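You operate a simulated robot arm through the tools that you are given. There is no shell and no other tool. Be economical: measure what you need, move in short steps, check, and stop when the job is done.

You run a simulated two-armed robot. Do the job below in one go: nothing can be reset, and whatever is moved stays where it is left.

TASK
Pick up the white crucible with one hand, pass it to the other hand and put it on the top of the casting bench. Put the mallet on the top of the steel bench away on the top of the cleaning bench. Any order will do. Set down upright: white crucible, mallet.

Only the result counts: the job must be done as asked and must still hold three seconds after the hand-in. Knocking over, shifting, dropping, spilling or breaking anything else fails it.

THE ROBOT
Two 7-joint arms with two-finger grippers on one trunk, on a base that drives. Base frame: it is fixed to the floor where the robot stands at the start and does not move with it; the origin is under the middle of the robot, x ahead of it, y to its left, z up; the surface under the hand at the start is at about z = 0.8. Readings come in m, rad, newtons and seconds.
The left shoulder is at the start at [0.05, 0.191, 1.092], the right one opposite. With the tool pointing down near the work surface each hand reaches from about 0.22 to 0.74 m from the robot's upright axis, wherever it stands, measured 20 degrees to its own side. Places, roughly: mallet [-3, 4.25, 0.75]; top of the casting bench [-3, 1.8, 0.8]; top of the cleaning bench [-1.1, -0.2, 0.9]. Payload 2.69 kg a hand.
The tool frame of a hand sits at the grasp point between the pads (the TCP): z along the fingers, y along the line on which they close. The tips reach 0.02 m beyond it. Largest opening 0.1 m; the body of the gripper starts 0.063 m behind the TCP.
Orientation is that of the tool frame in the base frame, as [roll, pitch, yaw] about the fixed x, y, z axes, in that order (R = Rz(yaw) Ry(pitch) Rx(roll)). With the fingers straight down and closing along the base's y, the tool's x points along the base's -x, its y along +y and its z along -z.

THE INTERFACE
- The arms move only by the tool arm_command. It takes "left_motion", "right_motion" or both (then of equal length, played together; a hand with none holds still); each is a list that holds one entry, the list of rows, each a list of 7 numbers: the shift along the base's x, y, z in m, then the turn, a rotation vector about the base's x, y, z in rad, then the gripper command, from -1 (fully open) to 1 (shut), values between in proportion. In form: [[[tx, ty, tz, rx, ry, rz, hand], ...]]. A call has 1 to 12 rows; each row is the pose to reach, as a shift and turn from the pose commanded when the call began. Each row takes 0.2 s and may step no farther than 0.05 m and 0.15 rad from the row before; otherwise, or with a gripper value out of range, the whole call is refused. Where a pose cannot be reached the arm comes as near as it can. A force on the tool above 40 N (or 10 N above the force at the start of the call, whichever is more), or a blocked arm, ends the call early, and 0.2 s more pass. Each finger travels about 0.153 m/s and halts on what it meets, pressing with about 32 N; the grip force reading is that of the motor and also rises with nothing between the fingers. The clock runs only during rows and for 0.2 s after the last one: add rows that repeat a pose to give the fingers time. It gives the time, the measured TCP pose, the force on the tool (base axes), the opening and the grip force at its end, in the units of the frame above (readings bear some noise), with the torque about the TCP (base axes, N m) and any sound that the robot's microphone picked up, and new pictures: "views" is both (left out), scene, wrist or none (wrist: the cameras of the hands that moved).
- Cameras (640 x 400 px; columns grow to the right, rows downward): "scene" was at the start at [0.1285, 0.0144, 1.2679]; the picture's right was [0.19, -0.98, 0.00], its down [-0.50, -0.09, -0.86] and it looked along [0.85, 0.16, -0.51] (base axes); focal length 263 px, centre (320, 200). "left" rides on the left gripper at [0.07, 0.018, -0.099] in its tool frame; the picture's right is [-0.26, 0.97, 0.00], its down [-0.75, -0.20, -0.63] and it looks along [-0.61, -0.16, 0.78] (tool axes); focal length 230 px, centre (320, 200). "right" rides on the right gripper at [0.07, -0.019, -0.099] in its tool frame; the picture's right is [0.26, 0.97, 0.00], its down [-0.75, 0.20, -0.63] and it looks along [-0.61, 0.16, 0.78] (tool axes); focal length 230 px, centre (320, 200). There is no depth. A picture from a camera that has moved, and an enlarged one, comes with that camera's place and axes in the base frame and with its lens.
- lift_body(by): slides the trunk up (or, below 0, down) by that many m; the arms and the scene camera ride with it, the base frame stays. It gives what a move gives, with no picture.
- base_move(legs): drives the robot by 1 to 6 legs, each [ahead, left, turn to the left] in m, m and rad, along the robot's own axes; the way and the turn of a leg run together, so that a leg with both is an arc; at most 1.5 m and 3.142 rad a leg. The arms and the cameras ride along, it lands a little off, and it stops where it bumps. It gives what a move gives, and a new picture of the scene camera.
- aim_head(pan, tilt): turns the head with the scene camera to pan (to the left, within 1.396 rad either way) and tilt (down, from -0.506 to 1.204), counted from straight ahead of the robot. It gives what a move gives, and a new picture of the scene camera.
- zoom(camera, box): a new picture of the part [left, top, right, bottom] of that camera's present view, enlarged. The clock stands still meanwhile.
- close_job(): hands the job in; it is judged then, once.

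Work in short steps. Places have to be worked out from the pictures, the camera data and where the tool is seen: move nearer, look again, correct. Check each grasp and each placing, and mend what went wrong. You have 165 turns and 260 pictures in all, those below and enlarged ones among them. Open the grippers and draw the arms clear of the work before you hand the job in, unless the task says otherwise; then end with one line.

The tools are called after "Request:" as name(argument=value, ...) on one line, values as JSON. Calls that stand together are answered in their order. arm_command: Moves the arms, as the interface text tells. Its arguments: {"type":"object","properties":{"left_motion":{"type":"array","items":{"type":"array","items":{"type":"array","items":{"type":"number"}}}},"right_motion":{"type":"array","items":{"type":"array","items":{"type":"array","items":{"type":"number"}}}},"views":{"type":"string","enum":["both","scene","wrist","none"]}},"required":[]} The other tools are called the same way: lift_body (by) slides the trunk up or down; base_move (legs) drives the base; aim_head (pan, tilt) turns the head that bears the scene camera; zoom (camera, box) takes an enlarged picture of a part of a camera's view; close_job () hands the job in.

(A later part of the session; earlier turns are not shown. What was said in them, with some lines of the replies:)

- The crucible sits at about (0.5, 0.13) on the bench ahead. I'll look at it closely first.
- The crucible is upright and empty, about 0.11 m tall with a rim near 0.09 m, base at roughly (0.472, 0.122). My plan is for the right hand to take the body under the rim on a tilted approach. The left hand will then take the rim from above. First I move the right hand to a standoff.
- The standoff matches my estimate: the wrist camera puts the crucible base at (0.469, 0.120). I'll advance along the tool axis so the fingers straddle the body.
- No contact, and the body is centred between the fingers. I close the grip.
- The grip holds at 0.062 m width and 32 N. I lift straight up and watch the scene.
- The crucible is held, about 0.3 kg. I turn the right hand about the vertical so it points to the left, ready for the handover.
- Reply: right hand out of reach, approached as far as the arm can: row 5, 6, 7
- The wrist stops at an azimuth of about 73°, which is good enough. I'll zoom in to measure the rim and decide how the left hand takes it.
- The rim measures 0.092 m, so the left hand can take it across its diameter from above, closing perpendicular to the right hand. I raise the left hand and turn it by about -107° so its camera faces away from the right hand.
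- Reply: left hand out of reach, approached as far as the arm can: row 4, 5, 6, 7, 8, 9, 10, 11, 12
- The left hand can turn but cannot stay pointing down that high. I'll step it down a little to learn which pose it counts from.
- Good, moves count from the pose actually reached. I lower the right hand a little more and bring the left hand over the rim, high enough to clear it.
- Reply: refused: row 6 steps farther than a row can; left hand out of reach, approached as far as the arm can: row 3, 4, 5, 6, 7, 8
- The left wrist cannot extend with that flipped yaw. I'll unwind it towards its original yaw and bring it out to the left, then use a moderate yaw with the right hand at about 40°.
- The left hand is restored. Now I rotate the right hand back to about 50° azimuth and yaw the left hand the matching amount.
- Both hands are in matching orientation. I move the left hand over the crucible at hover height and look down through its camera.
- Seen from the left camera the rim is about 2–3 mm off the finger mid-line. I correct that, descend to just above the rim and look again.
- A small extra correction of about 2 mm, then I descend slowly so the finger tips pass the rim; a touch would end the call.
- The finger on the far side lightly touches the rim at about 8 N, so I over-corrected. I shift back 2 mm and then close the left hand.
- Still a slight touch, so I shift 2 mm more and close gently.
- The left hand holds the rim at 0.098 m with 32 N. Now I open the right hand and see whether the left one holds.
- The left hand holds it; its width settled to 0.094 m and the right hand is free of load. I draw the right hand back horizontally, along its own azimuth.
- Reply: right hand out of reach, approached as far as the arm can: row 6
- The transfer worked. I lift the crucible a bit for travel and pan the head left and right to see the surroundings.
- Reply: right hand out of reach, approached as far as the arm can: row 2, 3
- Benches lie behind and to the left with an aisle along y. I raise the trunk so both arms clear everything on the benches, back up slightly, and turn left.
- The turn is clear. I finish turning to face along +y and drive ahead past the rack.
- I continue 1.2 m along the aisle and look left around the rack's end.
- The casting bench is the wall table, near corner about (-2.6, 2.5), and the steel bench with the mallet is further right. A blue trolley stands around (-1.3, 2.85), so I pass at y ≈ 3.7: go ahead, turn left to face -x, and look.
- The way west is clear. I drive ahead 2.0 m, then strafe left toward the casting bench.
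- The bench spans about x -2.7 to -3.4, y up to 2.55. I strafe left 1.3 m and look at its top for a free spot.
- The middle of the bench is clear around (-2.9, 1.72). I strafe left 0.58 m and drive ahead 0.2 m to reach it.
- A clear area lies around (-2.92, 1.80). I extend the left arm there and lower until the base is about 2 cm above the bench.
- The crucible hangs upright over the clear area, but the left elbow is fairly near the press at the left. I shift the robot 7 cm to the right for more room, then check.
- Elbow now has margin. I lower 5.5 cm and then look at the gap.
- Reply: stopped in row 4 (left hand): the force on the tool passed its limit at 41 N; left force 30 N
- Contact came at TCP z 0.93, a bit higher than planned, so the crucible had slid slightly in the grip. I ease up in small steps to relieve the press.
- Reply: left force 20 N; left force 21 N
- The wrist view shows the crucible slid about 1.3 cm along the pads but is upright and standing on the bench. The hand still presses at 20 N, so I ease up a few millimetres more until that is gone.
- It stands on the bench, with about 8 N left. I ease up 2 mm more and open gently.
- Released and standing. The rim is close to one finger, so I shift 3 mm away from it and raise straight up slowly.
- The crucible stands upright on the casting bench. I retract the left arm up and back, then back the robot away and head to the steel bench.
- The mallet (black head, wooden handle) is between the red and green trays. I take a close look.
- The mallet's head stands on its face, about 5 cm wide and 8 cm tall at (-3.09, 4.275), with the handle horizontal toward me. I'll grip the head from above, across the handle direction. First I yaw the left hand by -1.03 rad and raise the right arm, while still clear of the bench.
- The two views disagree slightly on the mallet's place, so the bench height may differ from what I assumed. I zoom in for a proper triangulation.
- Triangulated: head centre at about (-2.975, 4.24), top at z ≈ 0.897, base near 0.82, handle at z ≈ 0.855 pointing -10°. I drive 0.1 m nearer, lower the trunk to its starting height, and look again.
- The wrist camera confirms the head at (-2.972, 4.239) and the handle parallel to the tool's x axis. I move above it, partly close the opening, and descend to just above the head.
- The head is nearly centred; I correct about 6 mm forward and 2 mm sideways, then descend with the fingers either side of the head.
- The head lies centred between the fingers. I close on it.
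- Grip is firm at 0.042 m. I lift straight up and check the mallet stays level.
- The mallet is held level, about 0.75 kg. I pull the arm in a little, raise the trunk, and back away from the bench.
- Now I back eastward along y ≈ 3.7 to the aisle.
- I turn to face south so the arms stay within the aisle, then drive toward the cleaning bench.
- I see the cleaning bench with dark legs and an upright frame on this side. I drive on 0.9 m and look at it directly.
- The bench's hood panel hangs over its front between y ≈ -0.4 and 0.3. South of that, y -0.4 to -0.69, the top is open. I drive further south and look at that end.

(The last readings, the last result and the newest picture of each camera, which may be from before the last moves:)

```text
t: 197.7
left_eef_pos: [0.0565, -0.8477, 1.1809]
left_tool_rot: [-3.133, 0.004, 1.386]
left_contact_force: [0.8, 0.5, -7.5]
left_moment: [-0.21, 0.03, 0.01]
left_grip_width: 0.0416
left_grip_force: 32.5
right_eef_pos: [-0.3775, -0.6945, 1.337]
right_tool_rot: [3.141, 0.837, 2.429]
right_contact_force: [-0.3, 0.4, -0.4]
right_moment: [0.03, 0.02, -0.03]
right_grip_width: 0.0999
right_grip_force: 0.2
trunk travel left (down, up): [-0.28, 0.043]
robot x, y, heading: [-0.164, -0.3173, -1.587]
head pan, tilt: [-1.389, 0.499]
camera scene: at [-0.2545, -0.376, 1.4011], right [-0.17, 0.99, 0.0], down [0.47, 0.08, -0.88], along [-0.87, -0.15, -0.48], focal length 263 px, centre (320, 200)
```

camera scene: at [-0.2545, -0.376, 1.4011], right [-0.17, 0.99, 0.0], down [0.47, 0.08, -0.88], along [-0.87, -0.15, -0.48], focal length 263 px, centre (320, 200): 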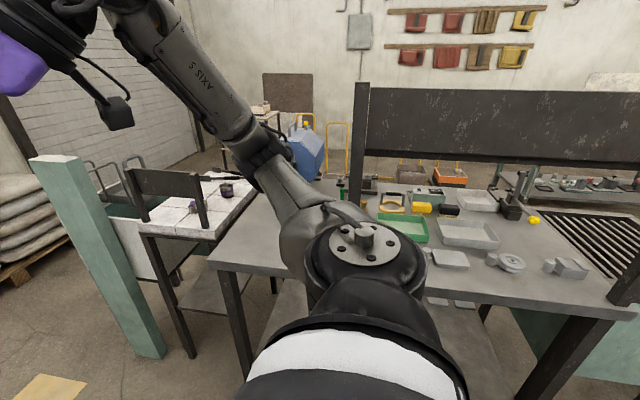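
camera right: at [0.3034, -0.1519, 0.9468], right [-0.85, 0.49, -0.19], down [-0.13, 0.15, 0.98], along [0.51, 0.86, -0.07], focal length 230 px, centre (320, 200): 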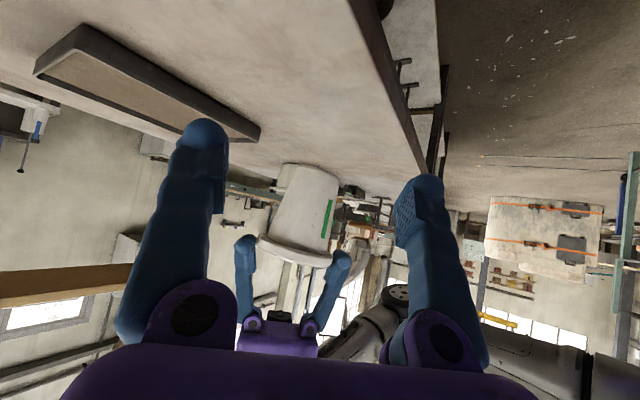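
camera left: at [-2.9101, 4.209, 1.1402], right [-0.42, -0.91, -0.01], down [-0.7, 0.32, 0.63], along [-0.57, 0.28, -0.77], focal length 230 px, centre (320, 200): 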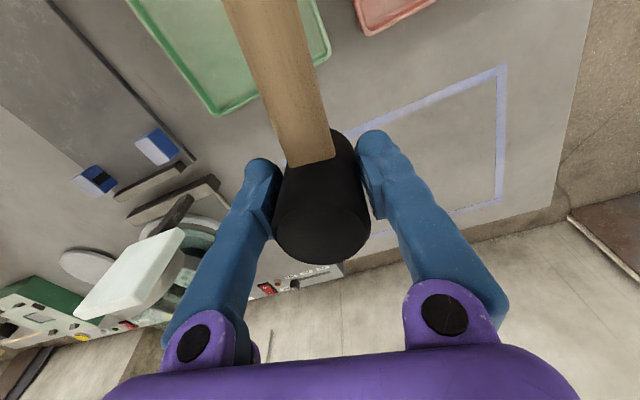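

The south end of the bench top, about x -0.76 to -1.2 and y -0.75 to -0.42, is clear and outside the hood panel. I turn right to face the bench here, where the sweep is free.

Request:
base_move(legs=[[0, 0, -0.8], [0, 0, -0.755]])

Request:
aim_head(pan=0.25, tilt=0.6)

```text
t: 202.2
left_eef_pos: [-0.6922, -0.5436, 1.1807]
left_tool_rot: [-3.134, 0.004, -0.177]
left_contact_force: [0.1, 0.2, -8.2]
left_moment: [0.02, 0.17, 0.01]
left_grip_width: 0.0421
left_grip_force: 32.6
right_eef_pos: [-0.543, -0.1079, 1.3357]
right_tool_rot: [-3.142, 0.839, 0.866]
right_contact_force: [-0.1, -1.3, 0.5]
right_moment: [0.02, -0.02, -0.03]
right_grip_width: 0.1
right_grip_force: 0.1
trunk travel left (down, up): [-0.28, 0.043]
robot x, y, heading: [-0.1654, -0.3136, 3.138]
head pan, tilt: [-1.389, 0.499]
camera scene: at [-0.2211, -0.2306, 1.4011], right [0.98, 0.17, 0.0], down [0.08, -0.47, -0.88], along [-0.15, 0.86, -0.48], focal length 263 px, centre (320, 200)
```

scene: 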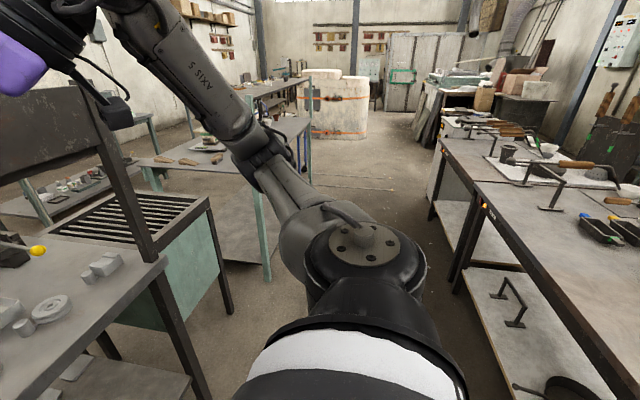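

```text
t: 203.9
left_eef_pos: [-0.6922, -0.5436, 1.1806]
left_tool_rot: [-3.133, 0.004, -0.177]
left_contact_force: [0.0, -0.3, -8.2]
left_moment: [0.02, 0.17, 0.01]
left_grip_width: 0.042
left_grip_force: 32.9
right_eef_pos: [-0.543, -0.1097, 1.3353]
right_tool_rot: [3.141, 0.839, 0.867]
right_contact_force: [-0.2, -0.5, -0.6]
right_moment: [0.01, 0.02, 0.01]
right_grip_width: 0.0999
right_grip_force: 0.1
trunk travel left (down, up): [-0.28, 0.043]
robot x, y, heading: [-0.1681, -0.3195, 3.136]
head pan, tilt: [0.25, 0.6]
camera scene: at [-0.291, -0.3416, 1.3919], right [-0.24, 0.97, 0.0], down [0.55, 0.14, -0.82], along [-0.8, -0.2, -0.57], focal length 263 px, centre (320, 200)
```

scene: 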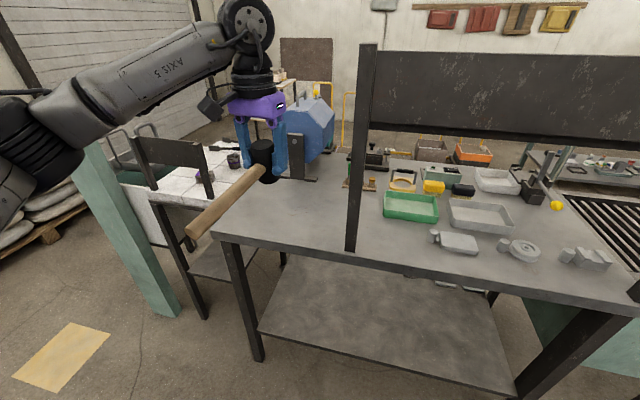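

The view confirms: post at (-0.79, -0.39), a grinder-like machine at about (-1.09, -0.6), and a clear patch in between. To keep the whole mallet on the top I'll lay the handle at +45°, with the head at (-0.93, -0.67). First I rotate the left hand and pull the right one back.

Request:
arm_command(left_motion=[[[0, 0, 0, 0, 0, 0.12, 1], [0, 0, 0, 0, 0, 0.24, 1], [0, 0, 0, 0, 0, 0.36, 1], [0, 0, 0, 0, 0, 0.48, 1], [0, 0, 0, 0, 0, 0.6, 1], [0, 0, 0, 0, 0, 0.72, 1], [0, 0, 0, 0, 0, 0.84, 1], [0, 0, 0, 0, 0, 0.96, 1], [0, 0, 0, 0, 0, 0.96, 1]]], right_motion=[[[0.01, 0.02, 0, 0, 0, 0, -1], [0.02, 0.04, 0, 0, 0, 0, -1], [0.03, 0.06, 0, 0, 0, 0, -1], [0.04, 0.08, 0, 0, 0, 0, -1], [0.05, 0.1, 0, 0, 0, 0, -1], [0.06, 0.12, 0, 0, 0, 0, -1], [0.07, 0.14, 0, 0, 0, 0, -1], [0.08, 0.15, 0, 0, 0, 0, -1], [0.08, 0.15, 0, 0, 0, 0, -1]]], views="scene")

```text
t: 205.9
left_eef_pos: [-0.6926, -0.5438, 1.1812]
left_tool_rot: [-3.133, 0.002, 0.786]
left_contact_force: [-0.1, 0.5, -7.6]
left_moment: [-0.11, 0.13, -0.03]
left_grip_width: 0.0419
left_grip_force: 32.4
right_eef_pos: [-0.4613, 0.0417, 1.3362]
right_tool_rot: [3.141, 0.838, 0.869]
right_contact_force: [0.5, -0.1, 0.0]
right_moment: [0.0, -0.04, 0.0]
right_grip_width: 0.1001
right_grip_force: 0.1
trunk travel left (down, up): [-0.28, 0.043]
robot x, y, heading: [-0.1652, -0.3154, 3.134]
head pan, tilt: [0.25, 0.6]
camera scene: at [-0.291, -0.3417, 1.3919], right [-0.24, 0.97, 0.0], down [0.55, 0.14, -0.82], along [-0.8, -0.2, -0.57], focal length 263 px, centre (320, 200)
```

scene: 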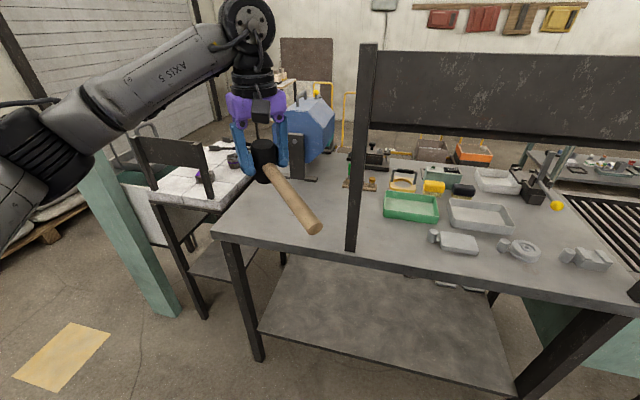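

Both fine. I drive ahead 0.14 m and left 0.1 m, then check from the wrist and head cameras.

Request:
base_move(legs=[[0, 0.1, 0], [0.14, 0, 0]])

Request:
arm_command(left_motion=[[[-0.03, -0.01, 0, 0, 0, 0, 1], [-0.06, -0.02, 0, 0, 0, 0, 1], [-0.09, -0.025, 0, 0, 0, 0, 1], [-0.09, -0.025, 0, 0, 0, 0, 1]]])

```text
t: 208.4
left_eef_pos: [-0.8359, -0.642, 1.1817]
left_tool_rot: [-3.133, 0.002, 0.782]
left_contact_force: [0.0, -0.3, -7.8]
left_moment: [-0.12, 0.12, 0.03]
left_grip_width: 0.0417
left_grip_force: 31.5
right_eef_pos: [-0.6052, -0.0565, 1.3356]
right_tool_rot: [3.141, 0.837, 0.869]
right_contact_force: [-0.1, -0.1, 0.0]
right_moment: [0.0, -0.03, 0.02]
right_grip_width: 0.0999
right_grip_force: 0.2
trunk travel left (down, up): [-0.28, 0.043]
robot x, y, heading: [-0.3026, -0.4178, 3.132]
head pan, tilt: [0.25, 0.6]
camera scene: at [-0.435, -0.4404, 1.3919], right [-0.24, 0.97, 0.0], down [0.55, 0.14, -0.82], along [-0.8, -0.2, -0.57], focal length 263 px, centre (320, 200)
```

scene: 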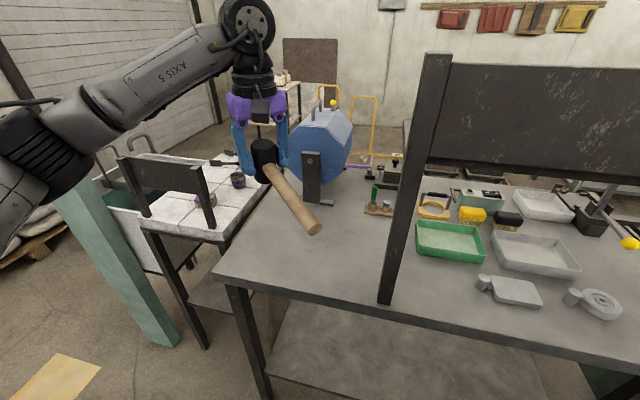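

```text
t: 209.4
left_eef_pos: [-0.9251, -0.6684, 1.1818]
left_tool_rot: [-3.135, 0.003, 0.781]
left_contact_force: [0.2, -0.6, -7.7]
left_moment: [-0.09, 0.15, 0.0]
left_grip_width: 0.0419
left_grip_force: 31.6
right_eef_pos: [-0.6055, -0.0564, 1.3362]
right_tool_rot: [3.141, 0.836, 0.869]
right_contact_force: [-0.2, 0.7, 0.0]
right_moment: [0.0, 0.02, -0.02]
right_grip_width: 0.0998
right_grip_force: 0.1
trunk travel left (down, up): [-0.28, 0.043]
robot x, y, heading: [-0.3067, -0.4157, 3.135]
head pan, tilt: [0.25, 0.6]
camera scene: at [-0.434, -0.4408, 1.392], right [-0.24, 0.97, 0.0], down [0.55, 0.14, -0.82], along [-0.8, -0.2, -0.57], focal length 263 px, centre (320, 200)
camera left: at [-0.8604, -0.635, 1.28], right [0.5, -0.87, -0.01], down [-0.67, -0.39, 0.63], along [-0.55, -0.31, -0.77], focal length 230 px, centre (320, 200)
```

scene: 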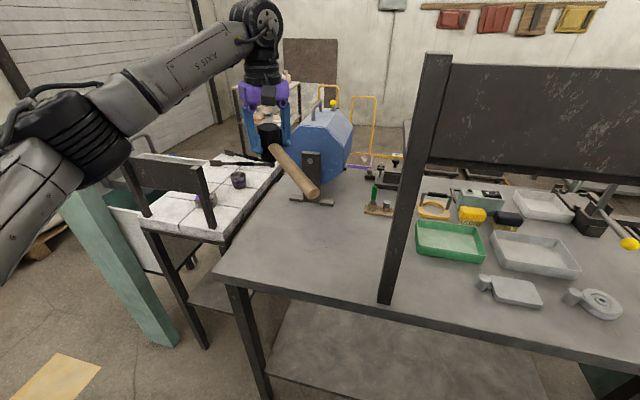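
left: 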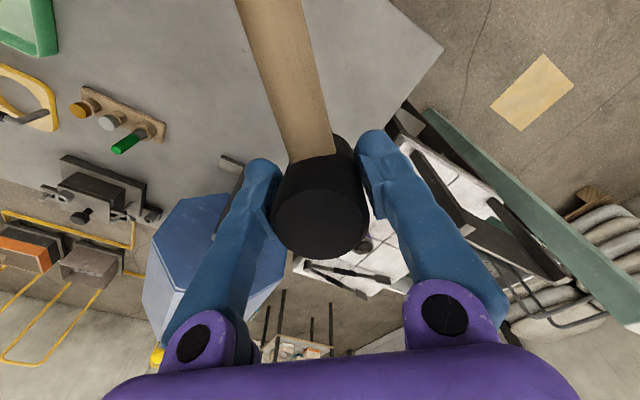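

Below the head there is clear bench with more than 10 cm to the edge and to the machine. I lower most of the way.

Request:
arm_command(left_motion=[[[0, 0, -0.04, 0, 0, 0, 1], [0, 0, -0.08, 0, 0, 0, 1], [0, 0, -0.12, 0, 0, 0, 1], [0, 0, -0.16, 0, 0, 0, 1], [0, 0, -0.185, 0, 0, 0, 1], [0, 0, -0.185, 0, 0, 0, 1]]])

Request:
zoom(camera="scene", box=[220, 100, 380, 240])

```text
t: 210.8
left_eef_pos: [-0.9266, -0.6669, 0.9947]
left_tool_rot: [-3.132, 0.004, 0.782]
left_contact_force: [-0.3, 0.4, -7.2]
left_moment: [-0.12, 0.08, 0.01]
left_grip_width: 0.0421
left_grip_force: 31.8
right_eef_pos: [-0.6036, -0.0557, 1.3355]
right_tool_rot: [3.141, 0.838, 0.868]
right_contact_force: [0.9, -0.7, 0.6]
right_moment: [0.02, 0.0, -0.01]
right_grip_width: 0.0999
right_grip_force: 0.0
trunk travel left (down, up): [-0.28, 0.043]
robot x, y, heading: [-0.3066, -0.416, 3.136]
head pan, tilt: [0.25, 0.6]
camera scene: at [-0.4342, -0.4404, 1.3919], right [-0.24, 0.97, 0.0], down [0.55, 0.14, -0.82], along [-0.8, -0.2, -0.57], focal length 263 px, centre (320, 200)
camera left: at [-0.8621, -0.6338, 1.0939], right [0.5, -0.87, -0.01], down [-0.67, -0.39, 0.63], along [-0.55, -0.31, -0.77], focal length 230 px, centre (320, 200)
```

scene: 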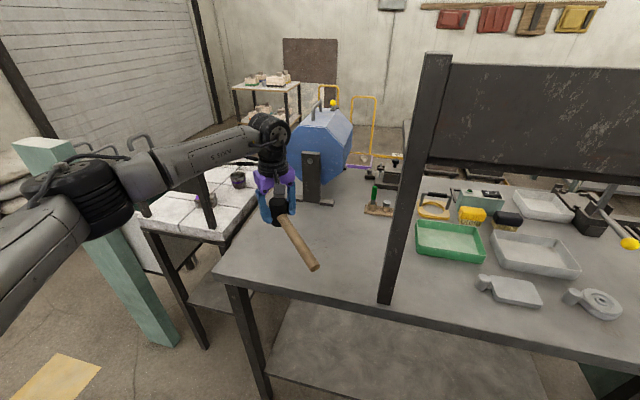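
left: 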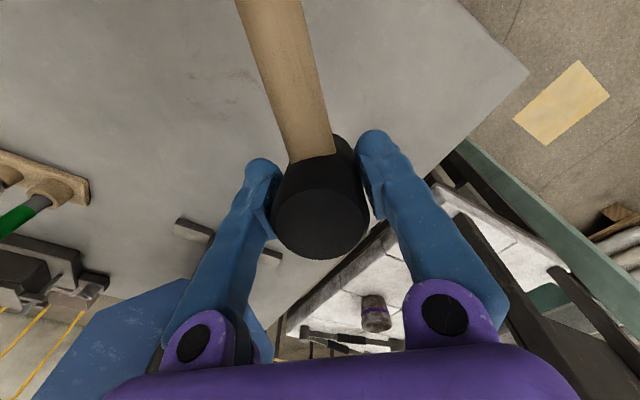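

```text
2.86 times, centred on (300, 170) of scene
camera zoom: at [-0.4342, -0.4404, 1.3919], right [-0.24, 0.97, 0.0], down [0.55, 0.14, -0.82], along [-0.8, -0.2, -0.57], focal length 750 px, centre (377, 286)
```

zoom: 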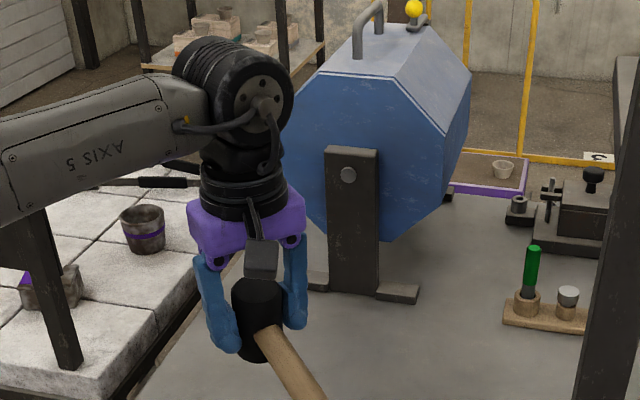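

It hangs level about 3–5 cm above the bench. I lower slowly until contact shows.

Request:
arm_command(left_motion=[[[0, 0, -0.008, 0, 0, 0, 1], [0, 0, -0.016, 0, 0, 0, 1], [0, 0, -0.022, 0, 0, 0, 1], [0, 0, -0.026, 0, 0, 0, 1], [0, 0, -0.03, 0, 0, 0, 1], [0, 0, -0.03, 0, 0, 0, 1]]], views="none")

Request:
zoom(camera="scene", box=[230, 170, 350, 290])

```text
t: 212.2
left_eef_pos: [-0.9269, -0.6665, 0.9659]
left_tool_rot: [-3.132, 0.003, 0.782]
left_contact_force: [0.1, 0.2, -7.0]
left_moment: [-0.09, 0.13, -0.02]
left_grip_width: 0.0419
left_grip_force: 32.2
right_eef_pos: [-0.6054, -0.057, 1.3373]
right_tool_rot: [3.14, 0.835, 0.868]
right_contact_force: [0.5, 0.6, -0.4]
right_moment: [0.02, 0.0, 0.0]
right_grip_width: 0.1
right_grip_force: 0.1
trunk travel left (down, up): [-0.28, 0.043]
robot x, y, heading: [-0.3075, -0.4134, 3.133]
head pan, tilt: [0.25, 0.6]
```

```text
3.33 times, centred on (290, 230) of scene
camera zoom: at [-0.4344, -0.4404, 1.3919], right [-0.24, 0.97, 0.0], down [0.55, 0.14, -0.82], along [-0.8, -0.2, -0.57], focal length 876 px, centre (420, 100)
```

zoom: 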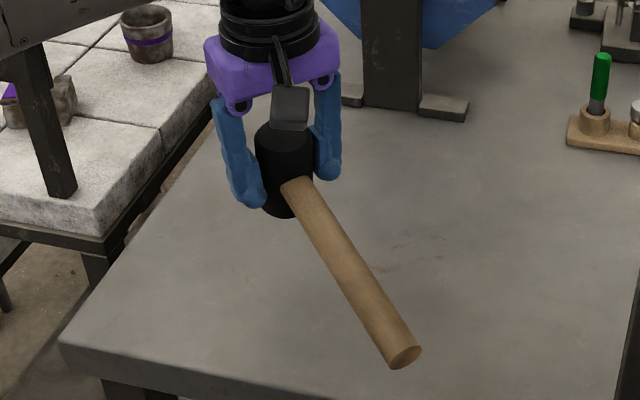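

Near the surface but not touching yet. I go down in 4 mm rows, up to 2.5 cm further.

Request:
arm_command(left_motion=[[[0, 0, -0.004, 0, 0, 0, 1], [0, 0, -0.008, 0, 0, 0, 1], [0, 0, -0.012, 0, 0, 0, 1], [0, 0, -0.012, 0, 0, 0, 1]]], views="none")

```text
t: 213.2
left_eef_pos: [-0.9266, -0.6662, 0.955]
left_tool_rot: [-3.133, 0.004, 0.784]
left_contact_force: [0.1, 0.2, -7.9]
left_moment: [-0.11, 0.11, 0.01]
left_grip_width: 0.0422
left_grip_force: 32.2
right_eef_pos: [-0.6044, -0.0564, 1.3364]
right_tool_rot: [3.141, 0.836, 0.867]
right_contact_force: [0.6, -0.7, 0.7]
right_moment: [0.0, -0.01, 0.03]
right_grip_width: 0.1
right_grip_force: 0.0
trunk travel left (down, up): [-0.28, 0.043]
robot x, y, heading: [-0.3052, -0.4152, 3.135]
head pan, tilt: [0.25, 0.6]
```

Request:
arm_command(left_motion=[[[0, 0, -0.003, 0, 0, 0, 1], [0, 0, -0.006, 0, 0, 0, 1], [0, 0, -0.009, 0, 0, 0, 1], [0, 0, -0.009, 0, 0, 0, 1]]], views="none")

Request:
zoom(camera="scene", box=[230, 170, 350, 290])

```text
t: 214.2
left_eef_pos: [-0.9253, -0.6678, 0.9465]
left_tool_rot: [-3.134, 0.004, 0.783]
left_contact_force: [-0.6, -0.9, -6.2]
left_moment: [-0.12, 0.13, -0.03]
left_grip_width: 0.0417
left_grip_force: 32.3
right_eef_pos: [-0.6058, -0.0561, 1.336]
right_tool_rot: [3.141, 0.836, 0.867]
right_contact_force: [0.0, -0.6, -0.7]
right_moment: [0.01, 0.0, 0.01]
right_grip_width: 0.0999
right_grip_force: 0.1
trunk travel left (down, up): [-0.28, 0.043]
robot x, y, heading: [-0.3059, -0.4177, 3.136]
head pan, tilt: [0.25, 0.6]
```

```text
3.33 times, centred on (290, 230) of scene
camera zoom: at [-0.4344, -0.4404, 1.3919], right [-0.24, 0.97, 0.0], down [0.55, 0.14, -0.82], along [-0.8, -0.2, -0.57], focal length 876 px, centre (420, 100)
```

zoom: 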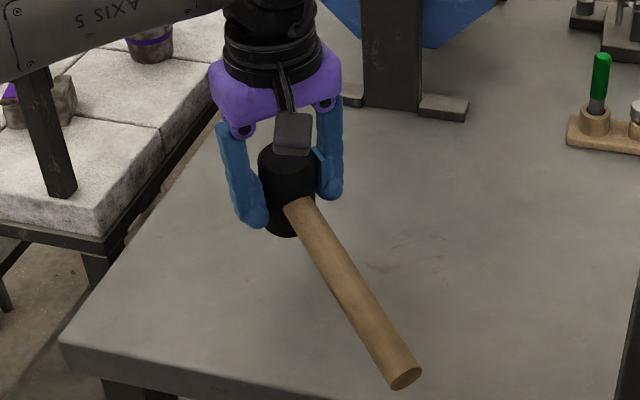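

Still free. I keep going down in fine rows with the contact guard.

Request:
arm_command(left_motion=[[[0, 0, -0.003, 0, 0, 0, 1], [0, 0, -0.006, 0, 0, 0, 1], [0, 0, -0.009, 0, 0, 0, 1], [0, 0, -0.012, 0, 0, 0, 1], [0, 0, -0.012, 0, 0, 0, 1]]], views="wrist")

Request:
zoom(camera="scene", box=[230, 170, 350, 290])

```text
t: 215.4
left_eef_pos: [-0.9257, -0.6661, 0.9333]
left_tool_rot: [-3.133, 0.003, 0.784]
left_contact_force: [-0.6, 0.4, -7.3]
left_moment: [-0.13, 0.14, 0.04]
left_grip_width: 0.0422
left_grip_force: 32.4
right_eef_pos: [-0.6045, -0.056, 1.3366]
right_tool_rot: [3.141, 0.835, 0.868]
right_contact_force: [-0.9, 0.4, -0.1]
right_moment: [-0.01, 0.0, -0.02]
right_grip_width: 0.1001
right_grip_force: 0.1
trunk travel left (down, up): [-0.28, 0.043]
robot x, y, heading: [-0.3081, -0.4176, 3.137]
head pan, tilt: [0.25, 0.6]
camera left: at [-0.8612, -0.6325, 1.0321], right [0.5, -0.87, -0.01], down [-0.67, -0.39, 0.63], along [-0.55, -0.31, -0.77], focal length 230 px, centre (320, 200)
```

left: 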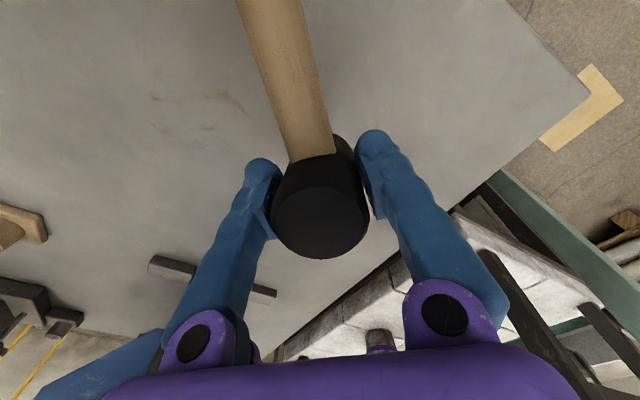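

```text
3.33 times, centred on (290, 230) of scene
camera zoom: at [-0.4344, -0.4404, 1.3919], right [-0.24, 0.97, 0.0], down [0.55, 0.14, -0.82], along [-0.8, -0.2, -0.57], focal length 876 px, centre (420, 100)
```

zoom: 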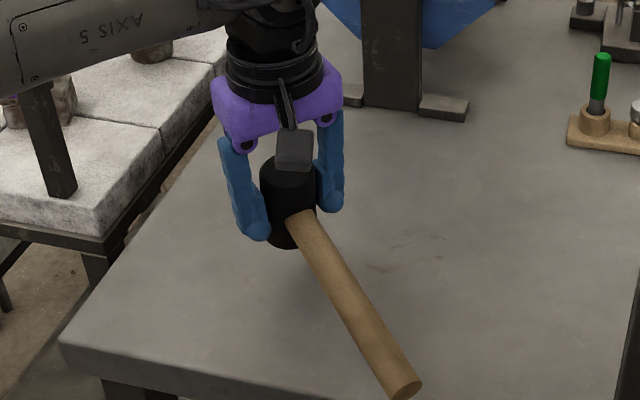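

The shadow shows a small remaining gap. I continue the same way.

Request:
arm_command(left_motion=[[[0, 0, -0.003, 0, 0, 0, 1], [0, 0, -0.006, 0, 0, 0, 1], [0, 0, -0.009, 0, 0, 0, 1], [0, 0, -0.012, 0, 0, 0, 1], [0, 0, -0.012, 0, 0, 0, 1]]], views="none")

Request:
zoom(camera="scene", box=[230, 170, 350, 290])

```text
t: 216.6
left_eef_pos: [-0.9251, -0.6666, 0.9211]
left_tool_rot: [-3.131, 0.006, 0.784]
left_contact_force: [0.3, 0.5, -7.6]
left_moment: [-0.1, 0.11, -0.01]
left_grip_width: 0.0421
left_grip_force: 32.0
right_eef_pos: [-0.6046, -0.0567, 1.336]
right_tool_rot: [-3.141, 0.837, 0.869]
right_contact_force: [-0.2, -0.5, 0.4]
right_moment: [0.02, -0.02, 0.0]
right_grip_width: 0.1
right_grip_force: 0.1
trunk travel left (down, up): [-0.28, 0.043]
robot x, y, heading: [-0.3063, -0.4194, 3.137]
head pan, tilt: [0.25, 0.6]
```

```text
3.33 times, centred on (290, 230) of scene
camera zoom: at [-0.4344, -0.4404, 1.3919], right [-0.24, 0.97, 0.0], down [0.55, 0.14, -0.82], along [-0.8, -0.2, -0.57], focal length 876 px, centre (420, 100)
```

zoom: 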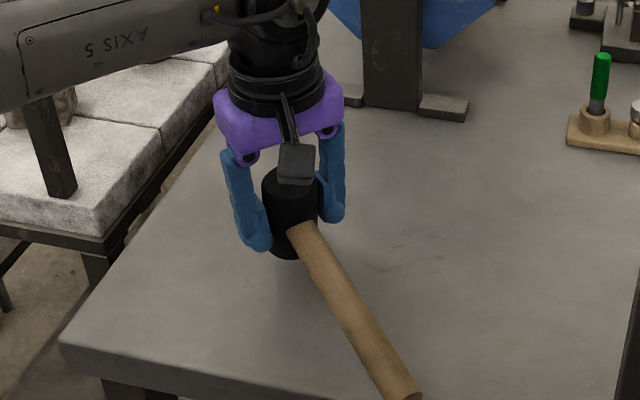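

Head bottom is around z 0.88; the table is a bit lower than I assumed. I continue.

Request:
arm_command(left_motion=[[[0, 0, -0.003, 0, 0, 0, 1], [0, 0, -0.006, 0, 0, 0, 1], [0, 0, -0.009, 0, 0, 0, 1], [0, 0, -0.012, 0, 0, 0, 1], [0, 0, -0.015, 0, 0, 0, 1], [0, 0, -0.018, 0, 0, 0, 1], [0, 0, -0.018, 0, 0, 0, 1]]], views="wrist")

Request:
zoom(camera="scene", box=[230, 170, 350, 290])

```text
t: 218.2
left_eef_pos: [-0.9261, -0.6669, 0.9069]
left_tool_rot: [-3.129, 0.005, 0.783]
left_contact_force: [0.5, -4.8, 15.9]
left_moment: [-0.11, -0.16, -0.06]
left_grip_width: 0.0417
left_grip_force: 31.9
right_eef_pos: [-0.6035, -0.0557, 1.3372]
right_tool_rot: [-3.141, 0.838, 0.869]
right_contact_force: [-0.1, -0.4, 0.5]
right_moment: [0.01, -0.02, 0.02]
right_grip_width: 0.0998
right_grip_force: 0.2
trunk travel left (down, up): [-0.28, 0.043]
robot x, y, heading: [-0.3094, -0.4162, 3.138]
head pan, tilt: [0.25, 0.6]
camera left: at [-0.8607, -0.6326, 1.0058], right [0.5, -0.87, -0.01], down [-0.66, -0.39, 0.64], along [-0.56, -0.31, -0.77], focal length 230 px, centre (320, 200)
```

left: 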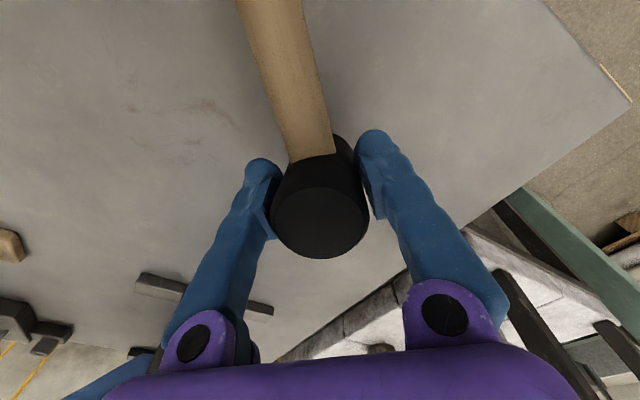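

```text
3.33 times, centred on (290, 230) of scene
camera zoom: at [-0.4317, -0.4399, 1.3925], right [-0.24, 0.97, 0.0], down [0.55, 0.14, -0.83], along [-0.8, -0.2, -0.56], focal length 876 px, centre (420, 100)
```

zoom: 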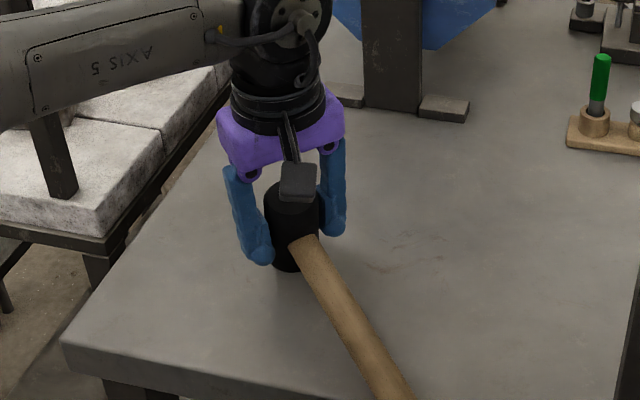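

Contact: the head is pressed on the bench with 16 N. I ease up 3 mm, then open gently to keep it from tipping.

Request:
arm_command(left_motion=[[[0, 0, 0.002, 0, 0, 0, 1], [0, 0, 0.003, 0, 0, 0, 1], [0, 0, 0.003, 0, 0, 0, 1]]], views="none")

```text
t: 219.0
left_eef_pos: [-0.9261, -0.6664, 0.9076]
left_tool_rot: [-3.133, 0.002, 0.784]
left_contact_force: [-5.7, -2.1, 5.7]
left_moment: [-0.08, 0.27, 0.03]
left_grip_width: 0.0418
left_grip_force: 31.7
right_eef_pos: [-0.6041, -0.0558, 1.3364]
right_tool_rot: [3.14, 0.836, 0.867]
right_contact_force: [0.1, -0.4, 0.3]
right_moment: [0.04, -0.01, 0.01]
right_grip_width: 0.1002
right_grip_force: 0.0
trunk travel left (down, up): [-0.28, 0.043]
robot x, y, heading: [-0.3069, -0.4165, 3.134]
head pan, tilt: [0.25, 0.6]
```

Nearly unloaded. I open the hand.

Request:
arm_command(left_motion=[[[0, 0, 0.001, 0, 0, 0, 0.1], [0, 0, 0.001, 0, 0, 0, -0.1], [0, 0, 0.001, 0, 0, 0, -0.4], [0, 0, 0.001, 0, 0, 0, -0.6], [0, 0, 0.001, 0, 0, 0, -0.6]]], views="wrist")

Request:
zoom(camera="scene", box=[230, 170, 350, 290])

```text
t: 220.2
left_eef_pos: [-0.9255, -0.6677, 0.9084]
left_tool_rot: [-3.133, 0.004, 0.783]
left_contact_force: [-0.5, 0.8, -0.6]
left_moment: [-0.01, -0.02, -0.01]
left_grip_width: 0.0799
left_grip_force: 0.1
right_eef_pos: [-0.6041, -0.0563, 1.3372]
right_tool_rot: [-3.141, 0.838, 0.868]
right_contact_force: [-0.3, -0.1, 0.9]
right_moment: [0.01, -0.03, 0.0]
right_grip_width: 0.1
right_grip_force: 0.1
trunk travel left (down, up): [-0.28, 0.043]
robot x, y, heading: [-0.3068, -0.4148, 3.137]
head pan, tilt: [0.25, 0.6]
camera left: at [-0.861, -0.6331, 1.0068], right [0.5, -0.87, -0.01], down [-0.67, -0.39, 0.63], along [-0.55, -0.31, -0.77], focal length 230 px, centre (320, 200)
```

left: 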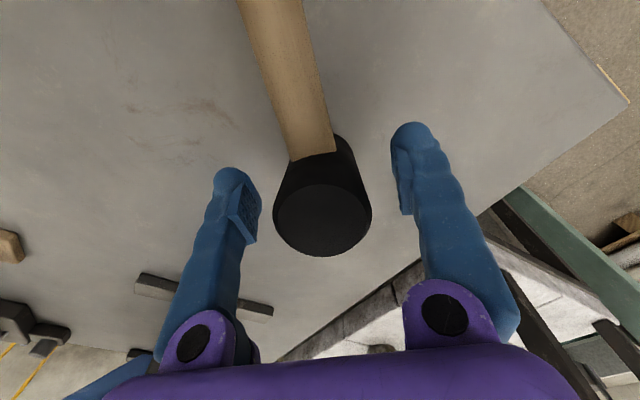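

```text
3.33 times, centred on (290, 230) of scene
camera zoom: at [-0.4336, -0.4401, 1.392], right [-0.24, 0.97, 0.0], down [0.55, 0.14, -0.83], along [-0.8, -0.2, -0.56], focal length 876 px, centre (420, 100)
```

zoom: 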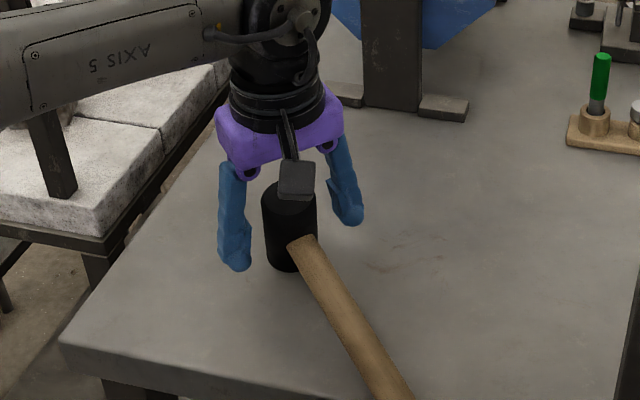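

The mallet stands on its head, handle level and upright as before. I raise the hand straight up.

Request:
arm_command(left_motion=[[[0, 0, 0.015, 0, 0, 0, -0.6], [0, 0, 0.04, 0, 0, 0, -0.6], [0, 0, 0.08, 0, 0, 0, -0.6], [0, 0, 0.12, 0, 0, 0, -0.6], [0, 0, 0.16, 0, 0, 0, -0.6], [0, 0, 0.2, 0, 0, 0, -0.8], [0.02, 0, 0.24, 0, 0, 0, -1], [0.06, 0, 0.27, 0, 0, 0, -1], [0.1, 0.02, 0.27, 0, 0, 0, -1]]], views="scene")

```text
t: 222.2
left_eef_pos: [-0.8266, -0.6484, 1.178]
left_tool_rot: [-3.132, 0.005, 0.784]
left_contact_force: [0.1, -0.1, 0.0]
left_moment: [0.04, 0.03, 0.02]
left_grip_width: 0.1
left_grip_force: 0.2
right_eef_pos: [-0.6041, -0.0557, 1.3363]
right_tool_rot: [3.141, 0.837, 0.868]
right_contact_force: [-0.2, -0.1, 0.6]
right_moment: [0.0, -0.04, -0.01]
right_grip_width: 0.0999
right_grip_force: 0.0
trunk travel left (down, up): [-0.28, 0.043]
robot x, y, heading: [-0.3095, -0.4142, 3.132]
head pan, tilt: [0.25, 0.6]
camera scene: at [-0.4333, -0.4397, 1.3921], right [-0.24, 0.97, 0.0], down [0.55, 0.14, -0.83], along [-0.8, -0.2, -0.56], focal length 263 px, centre (320, 200)
```

scene: 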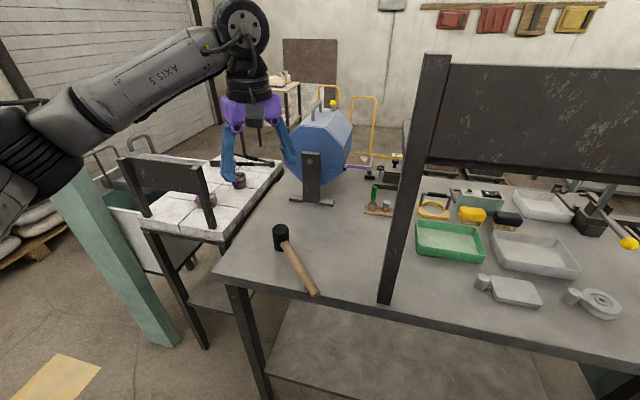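

I zoom in to check the mallet's stance and its place relative to the edge.

Request:
zoom(camera="scene", box=[240, 200, 360, 320])

```text
3.33 times, centred on (300, 260) of scene
camera zoom: at [-0.4333, -0.4397, 1.3921], right [-0.24, 0.97, 0.0], down [0.55, 0.14, -0.83], along [-0.8, -0.2, -0.56], focal length 876 px, centre (387, 0)
```

zoom: 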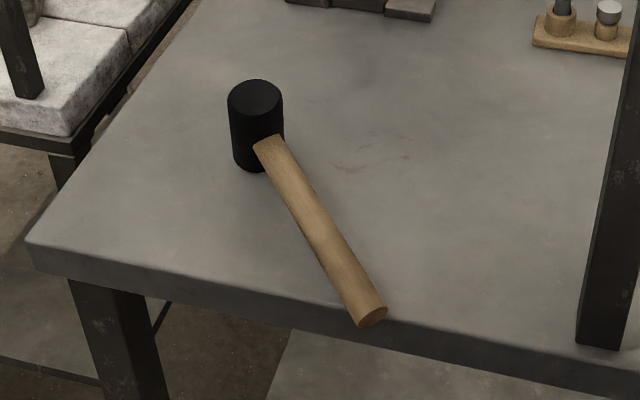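

The mallet stands stably on its head with the handle within the top, and both hands are open. I back the robot off to clear the arms from the bench.

Request:
base_move(legs=[[-0.15, 0, 0]])

```text
t: 223.6
left_eef_pos: [-0.6764, -0.648, 1.1774]
left_tool_rot: [-3.133, 0.002, 0.782]
left_contact_force: [0.4, 0.3, 0.8]
left_moment: [0.0, 0.01, 0.0]
left_grip_width: 0.0999
left_grip_force: 0.0
right_eef_pos: [-0.4538, -0.0562, 1.3362]
right_tool_rot: [-3.138, 0.838, 0.867]
right_contact_force: [-0.3, -0.3, 1.0]
right_moment: [0.03, -0.02, -0.02]
right_grip_width: 0.0998
right_grip_force: 0.1
trunk travel left (down, up): [-0.28, 0.043]
robot x, y, heading: [-0.1589, -0.4167, 3.131]
head pan, tilt: [0.25, 0.6]
camera scene: at [-0.2835, -0.441, 1.3921], right [-0.24, 0.97, 0.0], down [0.55, 0.14, -0.83], along [-0.8, -0.2, -0.56], focal length 263 px, centre (320, 200)
```

scene: 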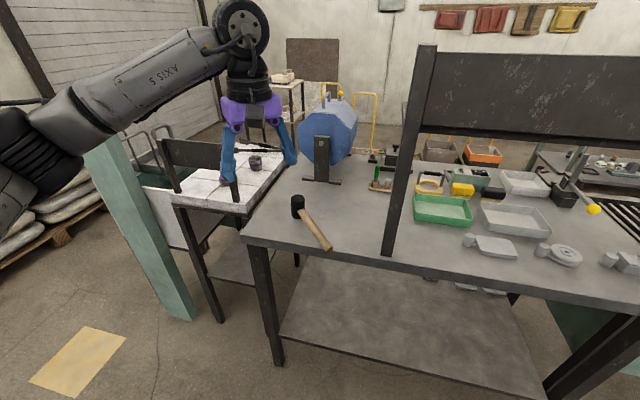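

Both items are placed upright, the grippers are open and the arms are clear, so I hand the job in.

Request:
close_job()

```text
The job is handed in.
```

The job is handed in: the white crucible was passed from the right hand to the left and stands upright on the casting bench, and the mallet stands upright on its head on the cleaning bench.
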